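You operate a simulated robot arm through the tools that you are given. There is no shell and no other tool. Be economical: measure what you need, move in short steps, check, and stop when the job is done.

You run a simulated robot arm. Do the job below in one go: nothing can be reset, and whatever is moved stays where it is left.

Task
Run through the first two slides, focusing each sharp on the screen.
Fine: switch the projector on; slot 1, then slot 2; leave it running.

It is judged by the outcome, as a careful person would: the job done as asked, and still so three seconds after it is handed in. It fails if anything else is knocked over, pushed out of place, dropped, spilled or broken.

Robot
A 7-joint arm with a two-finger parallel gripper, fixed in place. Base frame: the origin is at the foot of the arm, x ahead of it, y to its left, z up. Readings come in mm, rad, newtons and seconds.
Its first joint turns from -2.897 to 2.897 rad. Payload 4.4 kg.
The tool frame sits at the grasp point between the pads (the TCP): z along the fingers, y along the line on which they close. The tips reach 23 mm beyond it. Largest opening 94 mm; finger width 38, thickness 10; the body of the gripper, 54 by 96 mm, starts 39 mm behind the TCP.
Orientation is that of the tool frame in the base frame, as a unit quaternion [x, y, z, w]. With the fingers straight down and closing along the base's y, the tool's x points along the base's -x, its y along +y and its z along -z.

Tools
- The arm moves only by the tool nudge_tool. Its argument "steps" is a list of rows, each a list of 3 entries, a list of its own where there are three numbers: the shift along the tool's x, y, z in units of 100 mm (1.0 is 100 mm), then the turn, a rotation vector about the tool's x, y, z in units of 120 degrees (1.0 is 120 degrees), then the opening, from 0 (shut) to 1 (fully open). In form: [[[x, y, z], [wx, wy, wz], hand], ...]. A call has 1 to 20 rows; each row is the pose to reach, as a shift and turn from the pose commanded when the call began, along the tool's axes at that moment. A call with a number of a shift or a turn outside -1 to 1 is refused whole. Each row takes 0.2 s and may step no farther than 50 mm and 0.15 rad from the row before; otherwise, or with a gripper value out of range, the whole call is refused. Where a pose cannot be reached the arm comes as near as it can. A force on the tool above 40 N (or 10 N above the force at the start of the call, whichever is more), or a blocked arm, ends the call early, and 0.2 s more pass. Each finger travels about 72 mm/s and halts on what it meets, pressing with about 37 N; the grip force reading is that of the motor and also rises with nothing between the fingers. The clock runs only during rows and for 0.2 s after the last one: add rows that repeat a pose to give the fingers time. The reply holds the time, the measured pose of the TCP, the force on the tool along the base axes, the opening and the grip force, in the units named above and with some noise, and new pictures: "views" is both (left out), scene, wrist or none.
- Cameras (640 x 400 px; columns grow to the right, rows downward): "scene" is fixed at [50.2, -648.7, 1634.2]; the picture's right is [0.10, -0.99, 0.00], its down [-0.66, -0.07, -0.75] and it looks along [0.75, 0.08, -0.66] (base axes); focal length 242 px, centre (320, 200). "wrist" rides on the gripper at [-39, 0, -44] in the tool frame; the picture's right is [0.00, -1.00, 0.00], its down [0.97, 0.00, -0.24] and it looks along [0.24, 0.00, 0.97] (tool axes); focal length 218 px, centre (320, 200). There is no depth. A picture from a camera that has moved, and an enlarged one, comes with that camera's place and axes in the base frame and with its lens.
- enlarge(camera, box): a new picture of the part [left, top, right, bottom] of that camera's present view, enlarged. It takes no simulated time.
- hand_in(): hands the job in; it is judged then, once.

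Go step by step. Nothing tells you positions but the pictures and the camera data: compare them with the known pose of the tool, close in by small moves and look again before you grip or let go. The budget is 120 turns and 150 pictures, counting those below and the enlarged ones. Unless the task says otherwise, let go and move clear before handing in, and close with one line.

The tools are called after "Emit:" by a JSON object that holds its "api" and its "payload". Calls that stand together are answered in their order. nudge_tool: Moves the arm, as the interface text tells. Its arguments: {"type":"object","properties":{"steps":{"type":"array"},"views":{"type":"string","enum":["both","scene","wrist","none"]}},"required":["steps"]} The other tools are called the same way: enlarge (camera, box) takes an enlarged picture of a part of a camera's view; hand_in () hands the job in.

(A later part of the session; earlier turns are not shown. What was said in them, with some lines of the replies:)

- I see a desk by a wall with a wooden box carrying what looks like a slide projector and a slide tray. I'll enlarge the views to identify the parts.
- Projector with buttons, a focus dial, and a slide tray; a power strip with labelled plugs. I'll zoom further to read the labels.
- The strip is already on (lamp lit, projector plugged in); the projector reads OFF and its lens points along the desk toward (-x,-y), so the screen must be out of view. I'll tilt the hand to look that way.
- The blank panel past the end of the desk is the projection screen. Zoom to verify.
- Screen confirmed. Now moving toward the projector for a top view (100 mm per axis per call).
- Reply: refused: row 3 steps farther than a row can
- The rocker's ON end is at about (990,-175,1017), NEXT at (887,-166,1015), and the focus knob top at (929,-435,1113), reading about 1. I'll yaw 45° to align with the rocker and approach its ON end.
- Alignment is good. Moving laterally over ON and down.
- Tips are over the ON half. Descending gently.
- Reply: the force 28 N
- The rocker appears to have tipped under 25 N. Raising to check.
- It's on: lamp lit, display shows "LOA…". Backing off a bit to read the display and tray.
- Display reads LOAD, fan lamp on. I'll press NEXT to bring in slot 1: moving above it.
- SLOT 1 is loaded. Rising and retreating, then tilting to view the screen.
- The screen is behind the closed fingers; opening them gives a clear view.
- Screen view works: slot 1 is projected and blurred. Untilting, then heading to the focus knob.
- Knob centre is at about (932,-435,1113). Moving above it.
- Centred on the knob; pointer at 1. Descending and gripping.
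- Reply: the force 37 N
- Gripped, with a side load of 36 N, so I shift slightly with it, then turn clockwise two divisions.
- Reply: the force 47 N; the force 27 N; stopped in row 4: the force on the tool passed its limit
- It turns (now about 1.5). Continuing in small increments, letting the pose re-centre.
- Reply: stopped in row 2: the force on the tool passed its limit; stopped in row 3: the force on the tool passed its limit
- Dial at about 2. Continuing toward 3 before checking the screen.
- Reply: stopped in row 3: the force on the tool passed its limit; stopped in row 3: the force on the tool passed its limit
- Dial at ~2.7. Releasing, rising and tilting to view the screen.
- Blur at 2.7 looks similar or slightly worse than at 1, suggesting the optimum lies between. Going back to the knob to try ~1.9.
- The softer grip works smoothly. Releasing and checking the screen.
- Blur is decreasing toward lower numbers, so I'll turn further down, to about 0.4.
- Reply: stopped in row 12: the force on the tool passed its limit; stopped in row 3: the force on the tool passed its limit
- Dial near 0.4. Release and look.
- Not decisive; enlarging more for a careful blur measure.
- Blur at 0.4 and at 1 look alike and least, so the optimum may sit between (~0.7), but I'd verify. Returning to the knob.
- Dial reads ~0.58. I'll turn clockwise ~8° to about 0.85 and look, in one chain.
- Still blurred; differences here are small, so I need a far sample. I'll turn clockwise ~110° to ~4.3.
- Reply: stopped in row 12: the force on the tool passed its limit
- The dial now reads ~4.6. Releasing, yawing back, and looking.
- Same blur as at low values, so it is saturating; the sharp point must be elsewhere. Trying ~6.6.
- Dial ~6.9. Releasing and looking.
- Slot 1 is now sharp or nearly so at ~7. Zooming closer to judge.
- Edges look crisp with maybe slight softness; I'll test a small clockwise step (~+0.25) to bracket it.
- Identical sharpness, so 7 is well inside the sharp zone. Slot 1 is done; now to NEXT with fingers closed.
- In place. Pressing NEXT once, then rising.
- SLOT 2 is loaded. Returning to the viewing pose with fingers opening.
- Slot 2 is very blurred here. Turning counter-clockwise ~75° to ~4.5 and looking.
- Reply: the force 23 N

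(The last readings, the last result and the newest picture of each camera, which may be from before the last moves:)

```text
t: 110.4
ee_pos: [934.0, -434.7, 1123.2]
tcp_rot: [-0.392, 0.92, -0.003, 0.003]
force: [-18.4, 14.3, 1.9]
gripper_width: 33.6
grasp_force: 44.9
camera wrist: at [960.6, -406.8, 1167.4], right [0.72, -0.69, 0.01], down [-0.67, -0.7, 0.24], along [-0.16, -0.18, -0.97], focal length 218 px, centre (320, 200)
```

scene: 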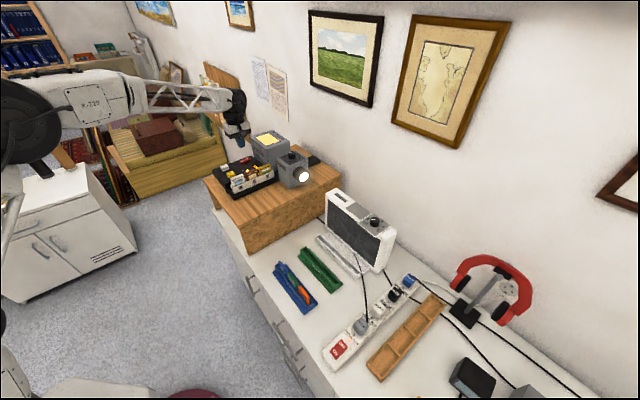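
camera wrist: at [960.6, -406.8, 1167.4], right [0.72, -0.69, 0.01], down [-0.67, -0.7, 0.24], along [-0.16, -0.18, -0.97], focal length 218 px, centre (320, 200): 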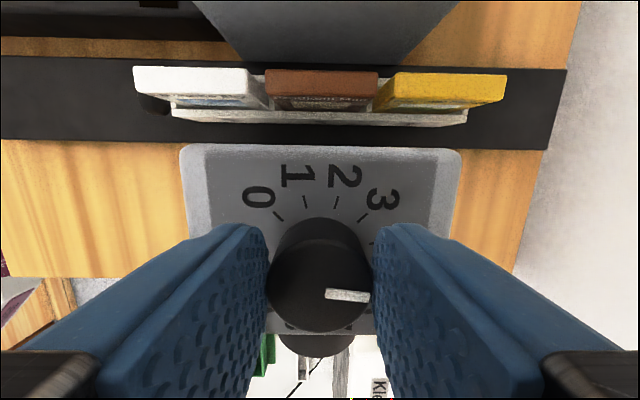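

Dial ~4.75. Release and look.

Emit:
{"api": "nudge_tool", "payload": {"steps": [[[0, 0, 0], [0, 0, 0], 1], [[0, 0, 0], [0, 0, 0], 1], [[0, 0, 0], [0, 0, 0], 1], [[0, 0, -0.25], [0, 0, 0], 1], [[0, 0, -0.47], [0, 0, 0], 1], [[0.3, 0, -0.67], [0, 0.06, 0], 1], [[0.6, 0, -0.87], [0, 0.12, 0], 1], [[0.9, 0, -0.97], [0, 0.18, 0], 1], [[1, 0, -0.97], [0, 0.24, 0], 1], [[1, 0, -0.97], [0, 0.3, 0], 1], [[1, 0, -0.97], [0, 0.36, 0], 1], [[1, 0, -0.97], [0, 0.42, 0], 1], [[1, 0, -0.97], [0, 0.48, 0], 1], [[1, 0, -0.97], [0, 0.54, 0], 1]], "views": "none"}}

Emit:
{"api": "enlarge", "payload": {"camera": "wrist", "box": [262, 220, 358, 300]}}

```text
t: 113.4
ee_pos: [864.0, -506.6, 1220.9]
tcp_rot: [-0.329, 0.778, -0.214, -0.491]
force: [0.0, 0.9, 0.5]
gripper_width: 94.0
grasp_force: 0.0
```

```text
5.00 times, centred on (310, 260) of wrist
camera zoom: at [903.4, -466.6, 1204.6], right [0.72, -0.69, 0.01], down [-0.14, -0.13, 0.98], along [-0.68, -0.71, -0.2], focal length 1091 px, centre (370, -100)
```

zoom: 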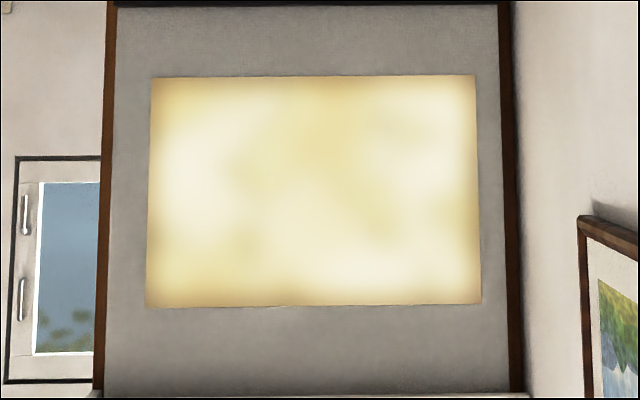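

Still fully blurred. Next sample ~3.3.

Emit:
{"api": "nudge_tool", "payload": {"steps": [[[0, 0, 0], [0, -0.06, 0], 1], [[0, 0, 0], [0, -0.12, 0], 1], [[0, 0, 0], [0, -0.18, 0], 1], [[0, 0, 0], [0, -0.24, 0], 1], [[0, 0, 0], [0, -0.3, 0], 1], [[0, 0, 0], [0, -0.36, 0], 1], [[0, 0, 0], [0, -0.42, 0], 1], [[0, 0, 0], [0, -0.48, 0], 1], [[0, 0, 0], [0, -0.54, 0], 1]], "views": "none"}}

Emit:
{"api": "nudge_tool", "payload": {"steps": [[[-0.3, 0, 0.1], [0, 0, 0.06], 1], [[-0.6, 0, 0.2], [0, 0, 0.12], 1], [[-0.9, 0, 0.35], [0, 0, 0.18], 1], [[-1, 0, 0.5], [0, 0, 0.24], 1], [[-1, 0, 0.5], [0, 0, 0.3], 1], [[-1, 0, 0.5], [0, 0, 0.36], 1], [[-1, 0, 0.5], [0, 0, 0.36], 1]], "views": "none"}}

Emit:
{"api": "nudge_tool", "payload": {"steps": [[[0, 0, 0.25], [0, 0, 0], 1], [[0, 0, 0.47], [0, 0, 0], 1], [[0, 0, 0.47], [0, 0, 0], 0.345], [[0, 0, 0.47], [0, 0, 0], 0.345], [[0, 0, 0.47], [0, 0, 0], 0.345], [[0, 0, 0.47], [0, 0, 0], 0.345], [[0, 0, 0.47], [0, 0, -0.06], 0.345], [[0, 0, 0.47], [0, 0, -0.12], 0.345], [[0, 0, 0.47], [0, 0, -0.18], 0.345], [[0, 0, 0.47], [0, 0, -0.24], 0.345], [[0, 0, 0.47], [0, 0, -0.3], 0.345], [[0, 0, 0.47], [0, 0, -0.36], 0.345]], "views": "wrist"}}

```text
t: 115.4
ee_pos: [864.2, -506.8, 1219.3]
tcp_rot: [-0.391, 0.92, -0.003, 0.002]
force: [0.6, 0.6, 0.5]
gripper_width: 94.0
grasp_force: 0.0
```

```text
t: 117.0
ee_pos: [933.9, -434.9, 1168.9]
tcp_rot: [-0.024, 1.0, -0.002, 0.004]
force: [0.3, -0.2, -0.5]
gripper_width: 93.7
grasp_force: 0.1
```

```text
t: 119.6
ee_pos: [934.5, -434.8, 1123.0]
tcp_rot: [-0.392, 0.92, -0.004, 0.003]
force: [-3.4, 5.3, 1.9]
gripper_width: 34.8
grasp_force: 3.3
camera wrist: at [961.2, -407.1, 1167.5], right [0.72, -0.69, 0.01], down [-0.67, -0.7, 0.24], along [-0.16, -0.18, -0.97], focal length 218 px, centre (320, 200)
```

wrist: 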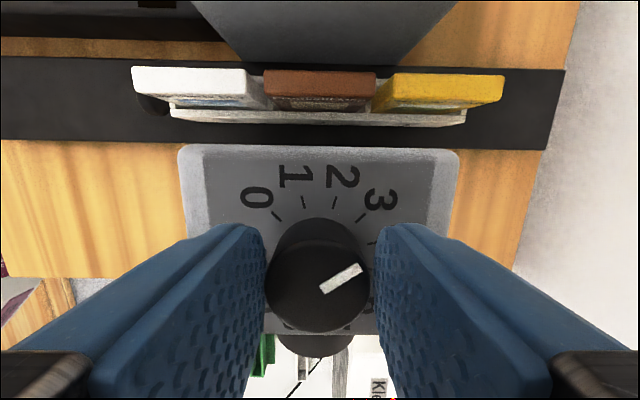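

Emit:
{"api": "nudge_tool", "payload": {"steps": [[[0, 0, 0], [0, 0, 0], 1], [[0, 0, 0], [0, 0, 0], 1], [[0, 0, 0], [0, 0, 0], 1], [[0, 0, -0.25], [0, 0, 0], 1], [[0, 0, -0.47], [0, 0, 0], 1], [[0.3, 0, -0.67], [0, 0.06, 0], 1], [[0.6, 0, -0.87], [0, 0.12, 0], 1], [[0.9, 0, -0.97], [0, 0.18, 0], 1], [[1, 0, -0.97], [0, 0.24, 0], 1], [[1, 0, -0.97], [0, 0.3, 0], 1], [[1, 0, -0.97], [0, 0.36, 0], 1], [[1, 0, -0.97], [0, 0.42, 0], 1], [[1, 0, -0.97], [0, 0.48, 0], 1], [[1, 0, -0.97], [0, 0.54, 0], 1]], "views": "none"}}

Emit:
{"api": "enlarge", "payload": {"camera": "wrist", "box": [262, 220, 358, 300]}}

```text
t: 122.6
ee_pos: [863.8, -506.7, 1219.4]
tcp_rot: [-0.327, 0.778, -0.214, -0.492]
force: [0.0, 0.5, 0.2]
gripper_width: 94.1
grasp_force: 0.0
```

```text
5.00 times, centred on (310, 260) of wrist
camera zoom: at [903.2, -466.6, 1204.1], right [0.72, -0.69, 0.01], down [-0.14, -0.13, 0.98], along [-0.68, -0.71, -0.2], focal length 1091 px, centre (370, -100)
```

zoom: 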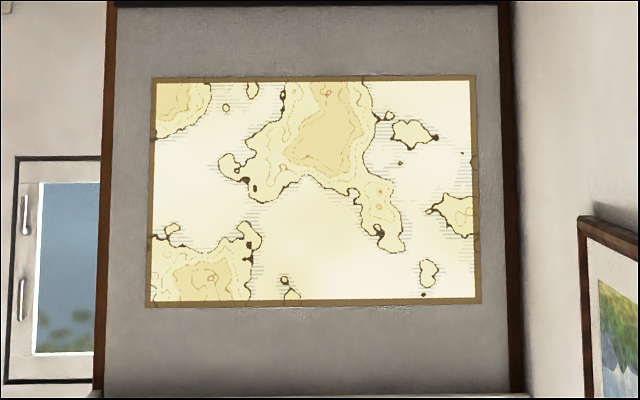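

Slot 2 snapped sharp at ~3.4. Checking closely, and that everything else is undisturbed.

Emit:
{"api": "enlarge", "payload": {"camera": "wrist", "box": [300, 232, 340, 268]}}

Emit:
{"api": "enlarge", "payload": {"camera": "scene", "box": [200, 110, 360, 210]}}

```text
11.11 times, centred on (320, 250) of wrist
camera zoom: at [903.2, -466.6, 1204.1], right [0.72, -0.69, 0.01], down [-0.14, -0.13, 0.98], along [-0.68, -0.71, -0.2], focal length 2425 px, centre (320, -356)
```

zoom: 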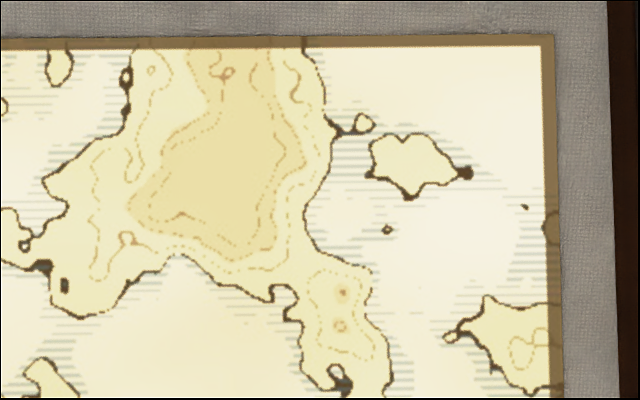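

```text
4.00 times, centred on (280, 160) of scene
camera zoom: at [50.2, -648.7, 1634.2], right [0.1, -0.99, 0.0], down [-0.66, -0.07, -0.75], along [0.75, 0.08, -0.66], focal length 967 px, centre (480, 360)
```

zoom: 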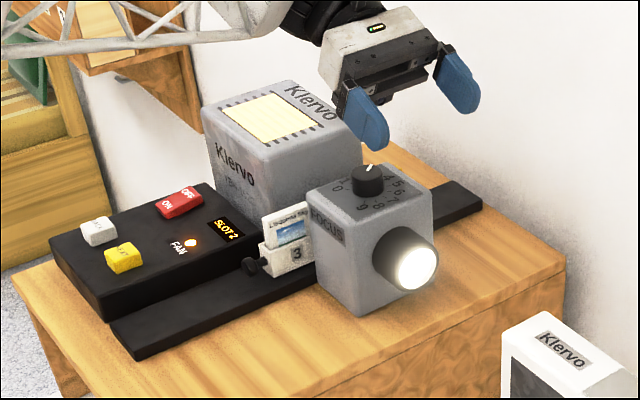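

The map is pixel-sharp, SLOT 2 is displayed with lamp and fan on, and nothing is displaced. Backing the arm well clear.

Emit:
{"api": "nudge_tool", "payload": {"steps": [[[0, 0, -0.1], [0, -0.06, 0], 1], [[-0.2, 0, -0.1], [0, -0.12, 0], 1], [[-0.4, 0, -0.1], [0, -0.18, 0], 1], [[-0.6, 0, -0.1], [0, -0.24, 0], 1], [[-0.8, 0, -0.1], [0, -0.3, 0], 1], [[-1, 0, -0.1], [0, -0.36, 0], 1], [[-1, 0, -0.1], [0, -0.42, 0], 1], [[-1, 0, -0.1], [0, -0.48, 0], 1], [[-1, 0, -0.1], [0, -0.54, 0], 1]], "views": "none"}}

Emit:
{"api": "nudge_tool", "payload": {"steps": [[[0, 0.3, -0.2], [0, 0, 0], 1], [[0, 0.6, -0.4], [0, 0, 0], 1], [[0, 0.9, -0.6], [0, 0, 0], 1]], "views": "both"}}

```text
t: 124.6
ee_pos: [902.6, -470.6, 1132.8]
tcp_rot: [-0.391, 0.921, -0.004, 0.003]
force: [0.0, 0.4, 0.2]
gripper_width: 93.8
grasp_force: 0.0
```

```text
t: 125.4
ee_pos: [836.1, -407.3, 1191.4]
tcp_rot: [-0.392, 0.92, -0.003, 0.003]
force: [0.6, 0.1, -0.3]
gripper_width: 94.0
grasp_force: 0.1
camera wrist: at [862.6, -379.2, 1236.6], right [0.72, -0.69, 0.01], down [-0.68, -0.7, 0.24], along [-0.16, -0.18, -0.97], focal length 218 px, centre (320, 200)
```

scene: 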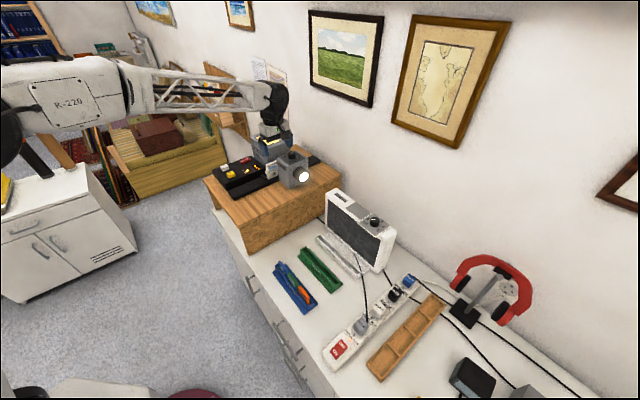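
wrist: 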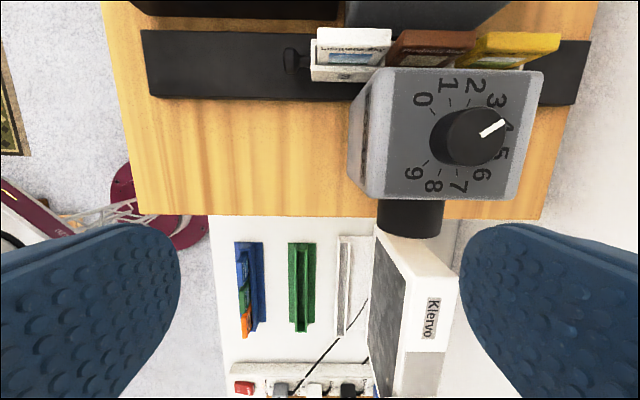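

The retreat dipped lower than intended, though without contact. I'll rise higher and confirm the screen is still sharp.

Emit:
{"api": "nudge_tool", "payload": {"steps": [[[0, 0, -0.4], [0, 0, 0], 1], [[0, 0, -0.8], [0, 0, 0], 1], [[0, 0, -1], [0, 0.06, 0], 1], [[0, 0, -1], [0, 0.12, 0], 1], [[0, 0, -1], [0, 0.18, 0], 1], [[0, 0, -1], [0, 0.24, 0], 1], [[0, 0, -1], [0, 0.3, 0], 1], [[0, 0, -1], [0, 0.36, 0], 1], [[0, 0, -1], [0, 0.42, 0], 1], [[0, 0, -1], [0, 0.48, 0], 1], [[0, 0, -1], [0, 0.54, 0], 1]], "views": "none"}}

Emit:
{"api": "enlarge", "payload": {"camera": "wrist", "box": [262, 200, 382, 300]}}

Emit:
{"api": "enlarge", "payload": {"camera": "scene", "box": [200, 110, 360, 210]}}

```text
t: 127.8
ee_pos: [835.2, -405.6, 1292.7]
tcp_rot: [-0.327, 0.778, -0.212, -0.492]
force: [-0.8, -0.5, 0.5]
gripper_width: 93.9
grasp_force: 0.2
```

```text
4.00 times, centred on (322, 250) of wrist
camera zoom: at [874.1, -366.3, 1277.4], right [0.72, -0.69, 0.01], down [-0.14, -0.13, 0.98], along [-0.68, -0.71, -0.2], focal length 873 px, centre (312, 0)
```

zoom: 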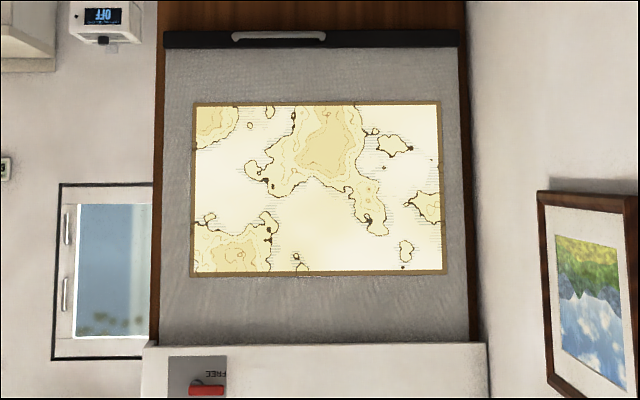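

```text
4.00 times, centred on (280, 160) of scene
camera zoom: at [50.2, -648.7, 1634.2], right [0.1, -0.99, 0.0], down [-0.66, -0.07, -0.75], along [0.75, 0.08, -0.66], focal length 967 px, centre (480, 360)
```

zoom: 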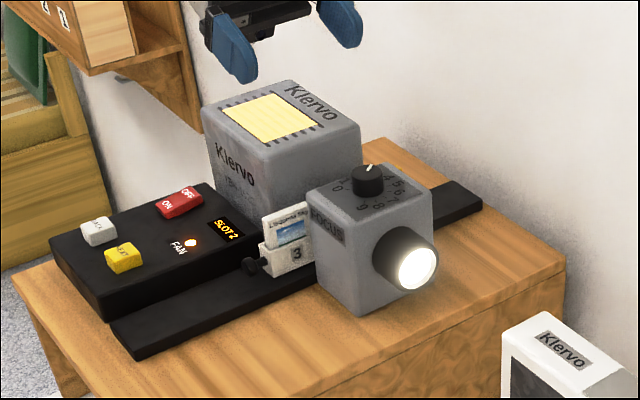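

The slot 2 map is still sharp on the screen, the projector is running, and the arm is clear, so I'm handing in.

Emit:
{"api": "hand_in", "payload": {}}

```text
The job is handed in.
```

The projector is on and still running. I focused slot 1 sharp on the screen, then slot 2, which is still showing sharp; the arm is clear and nothing was knocked or moved.
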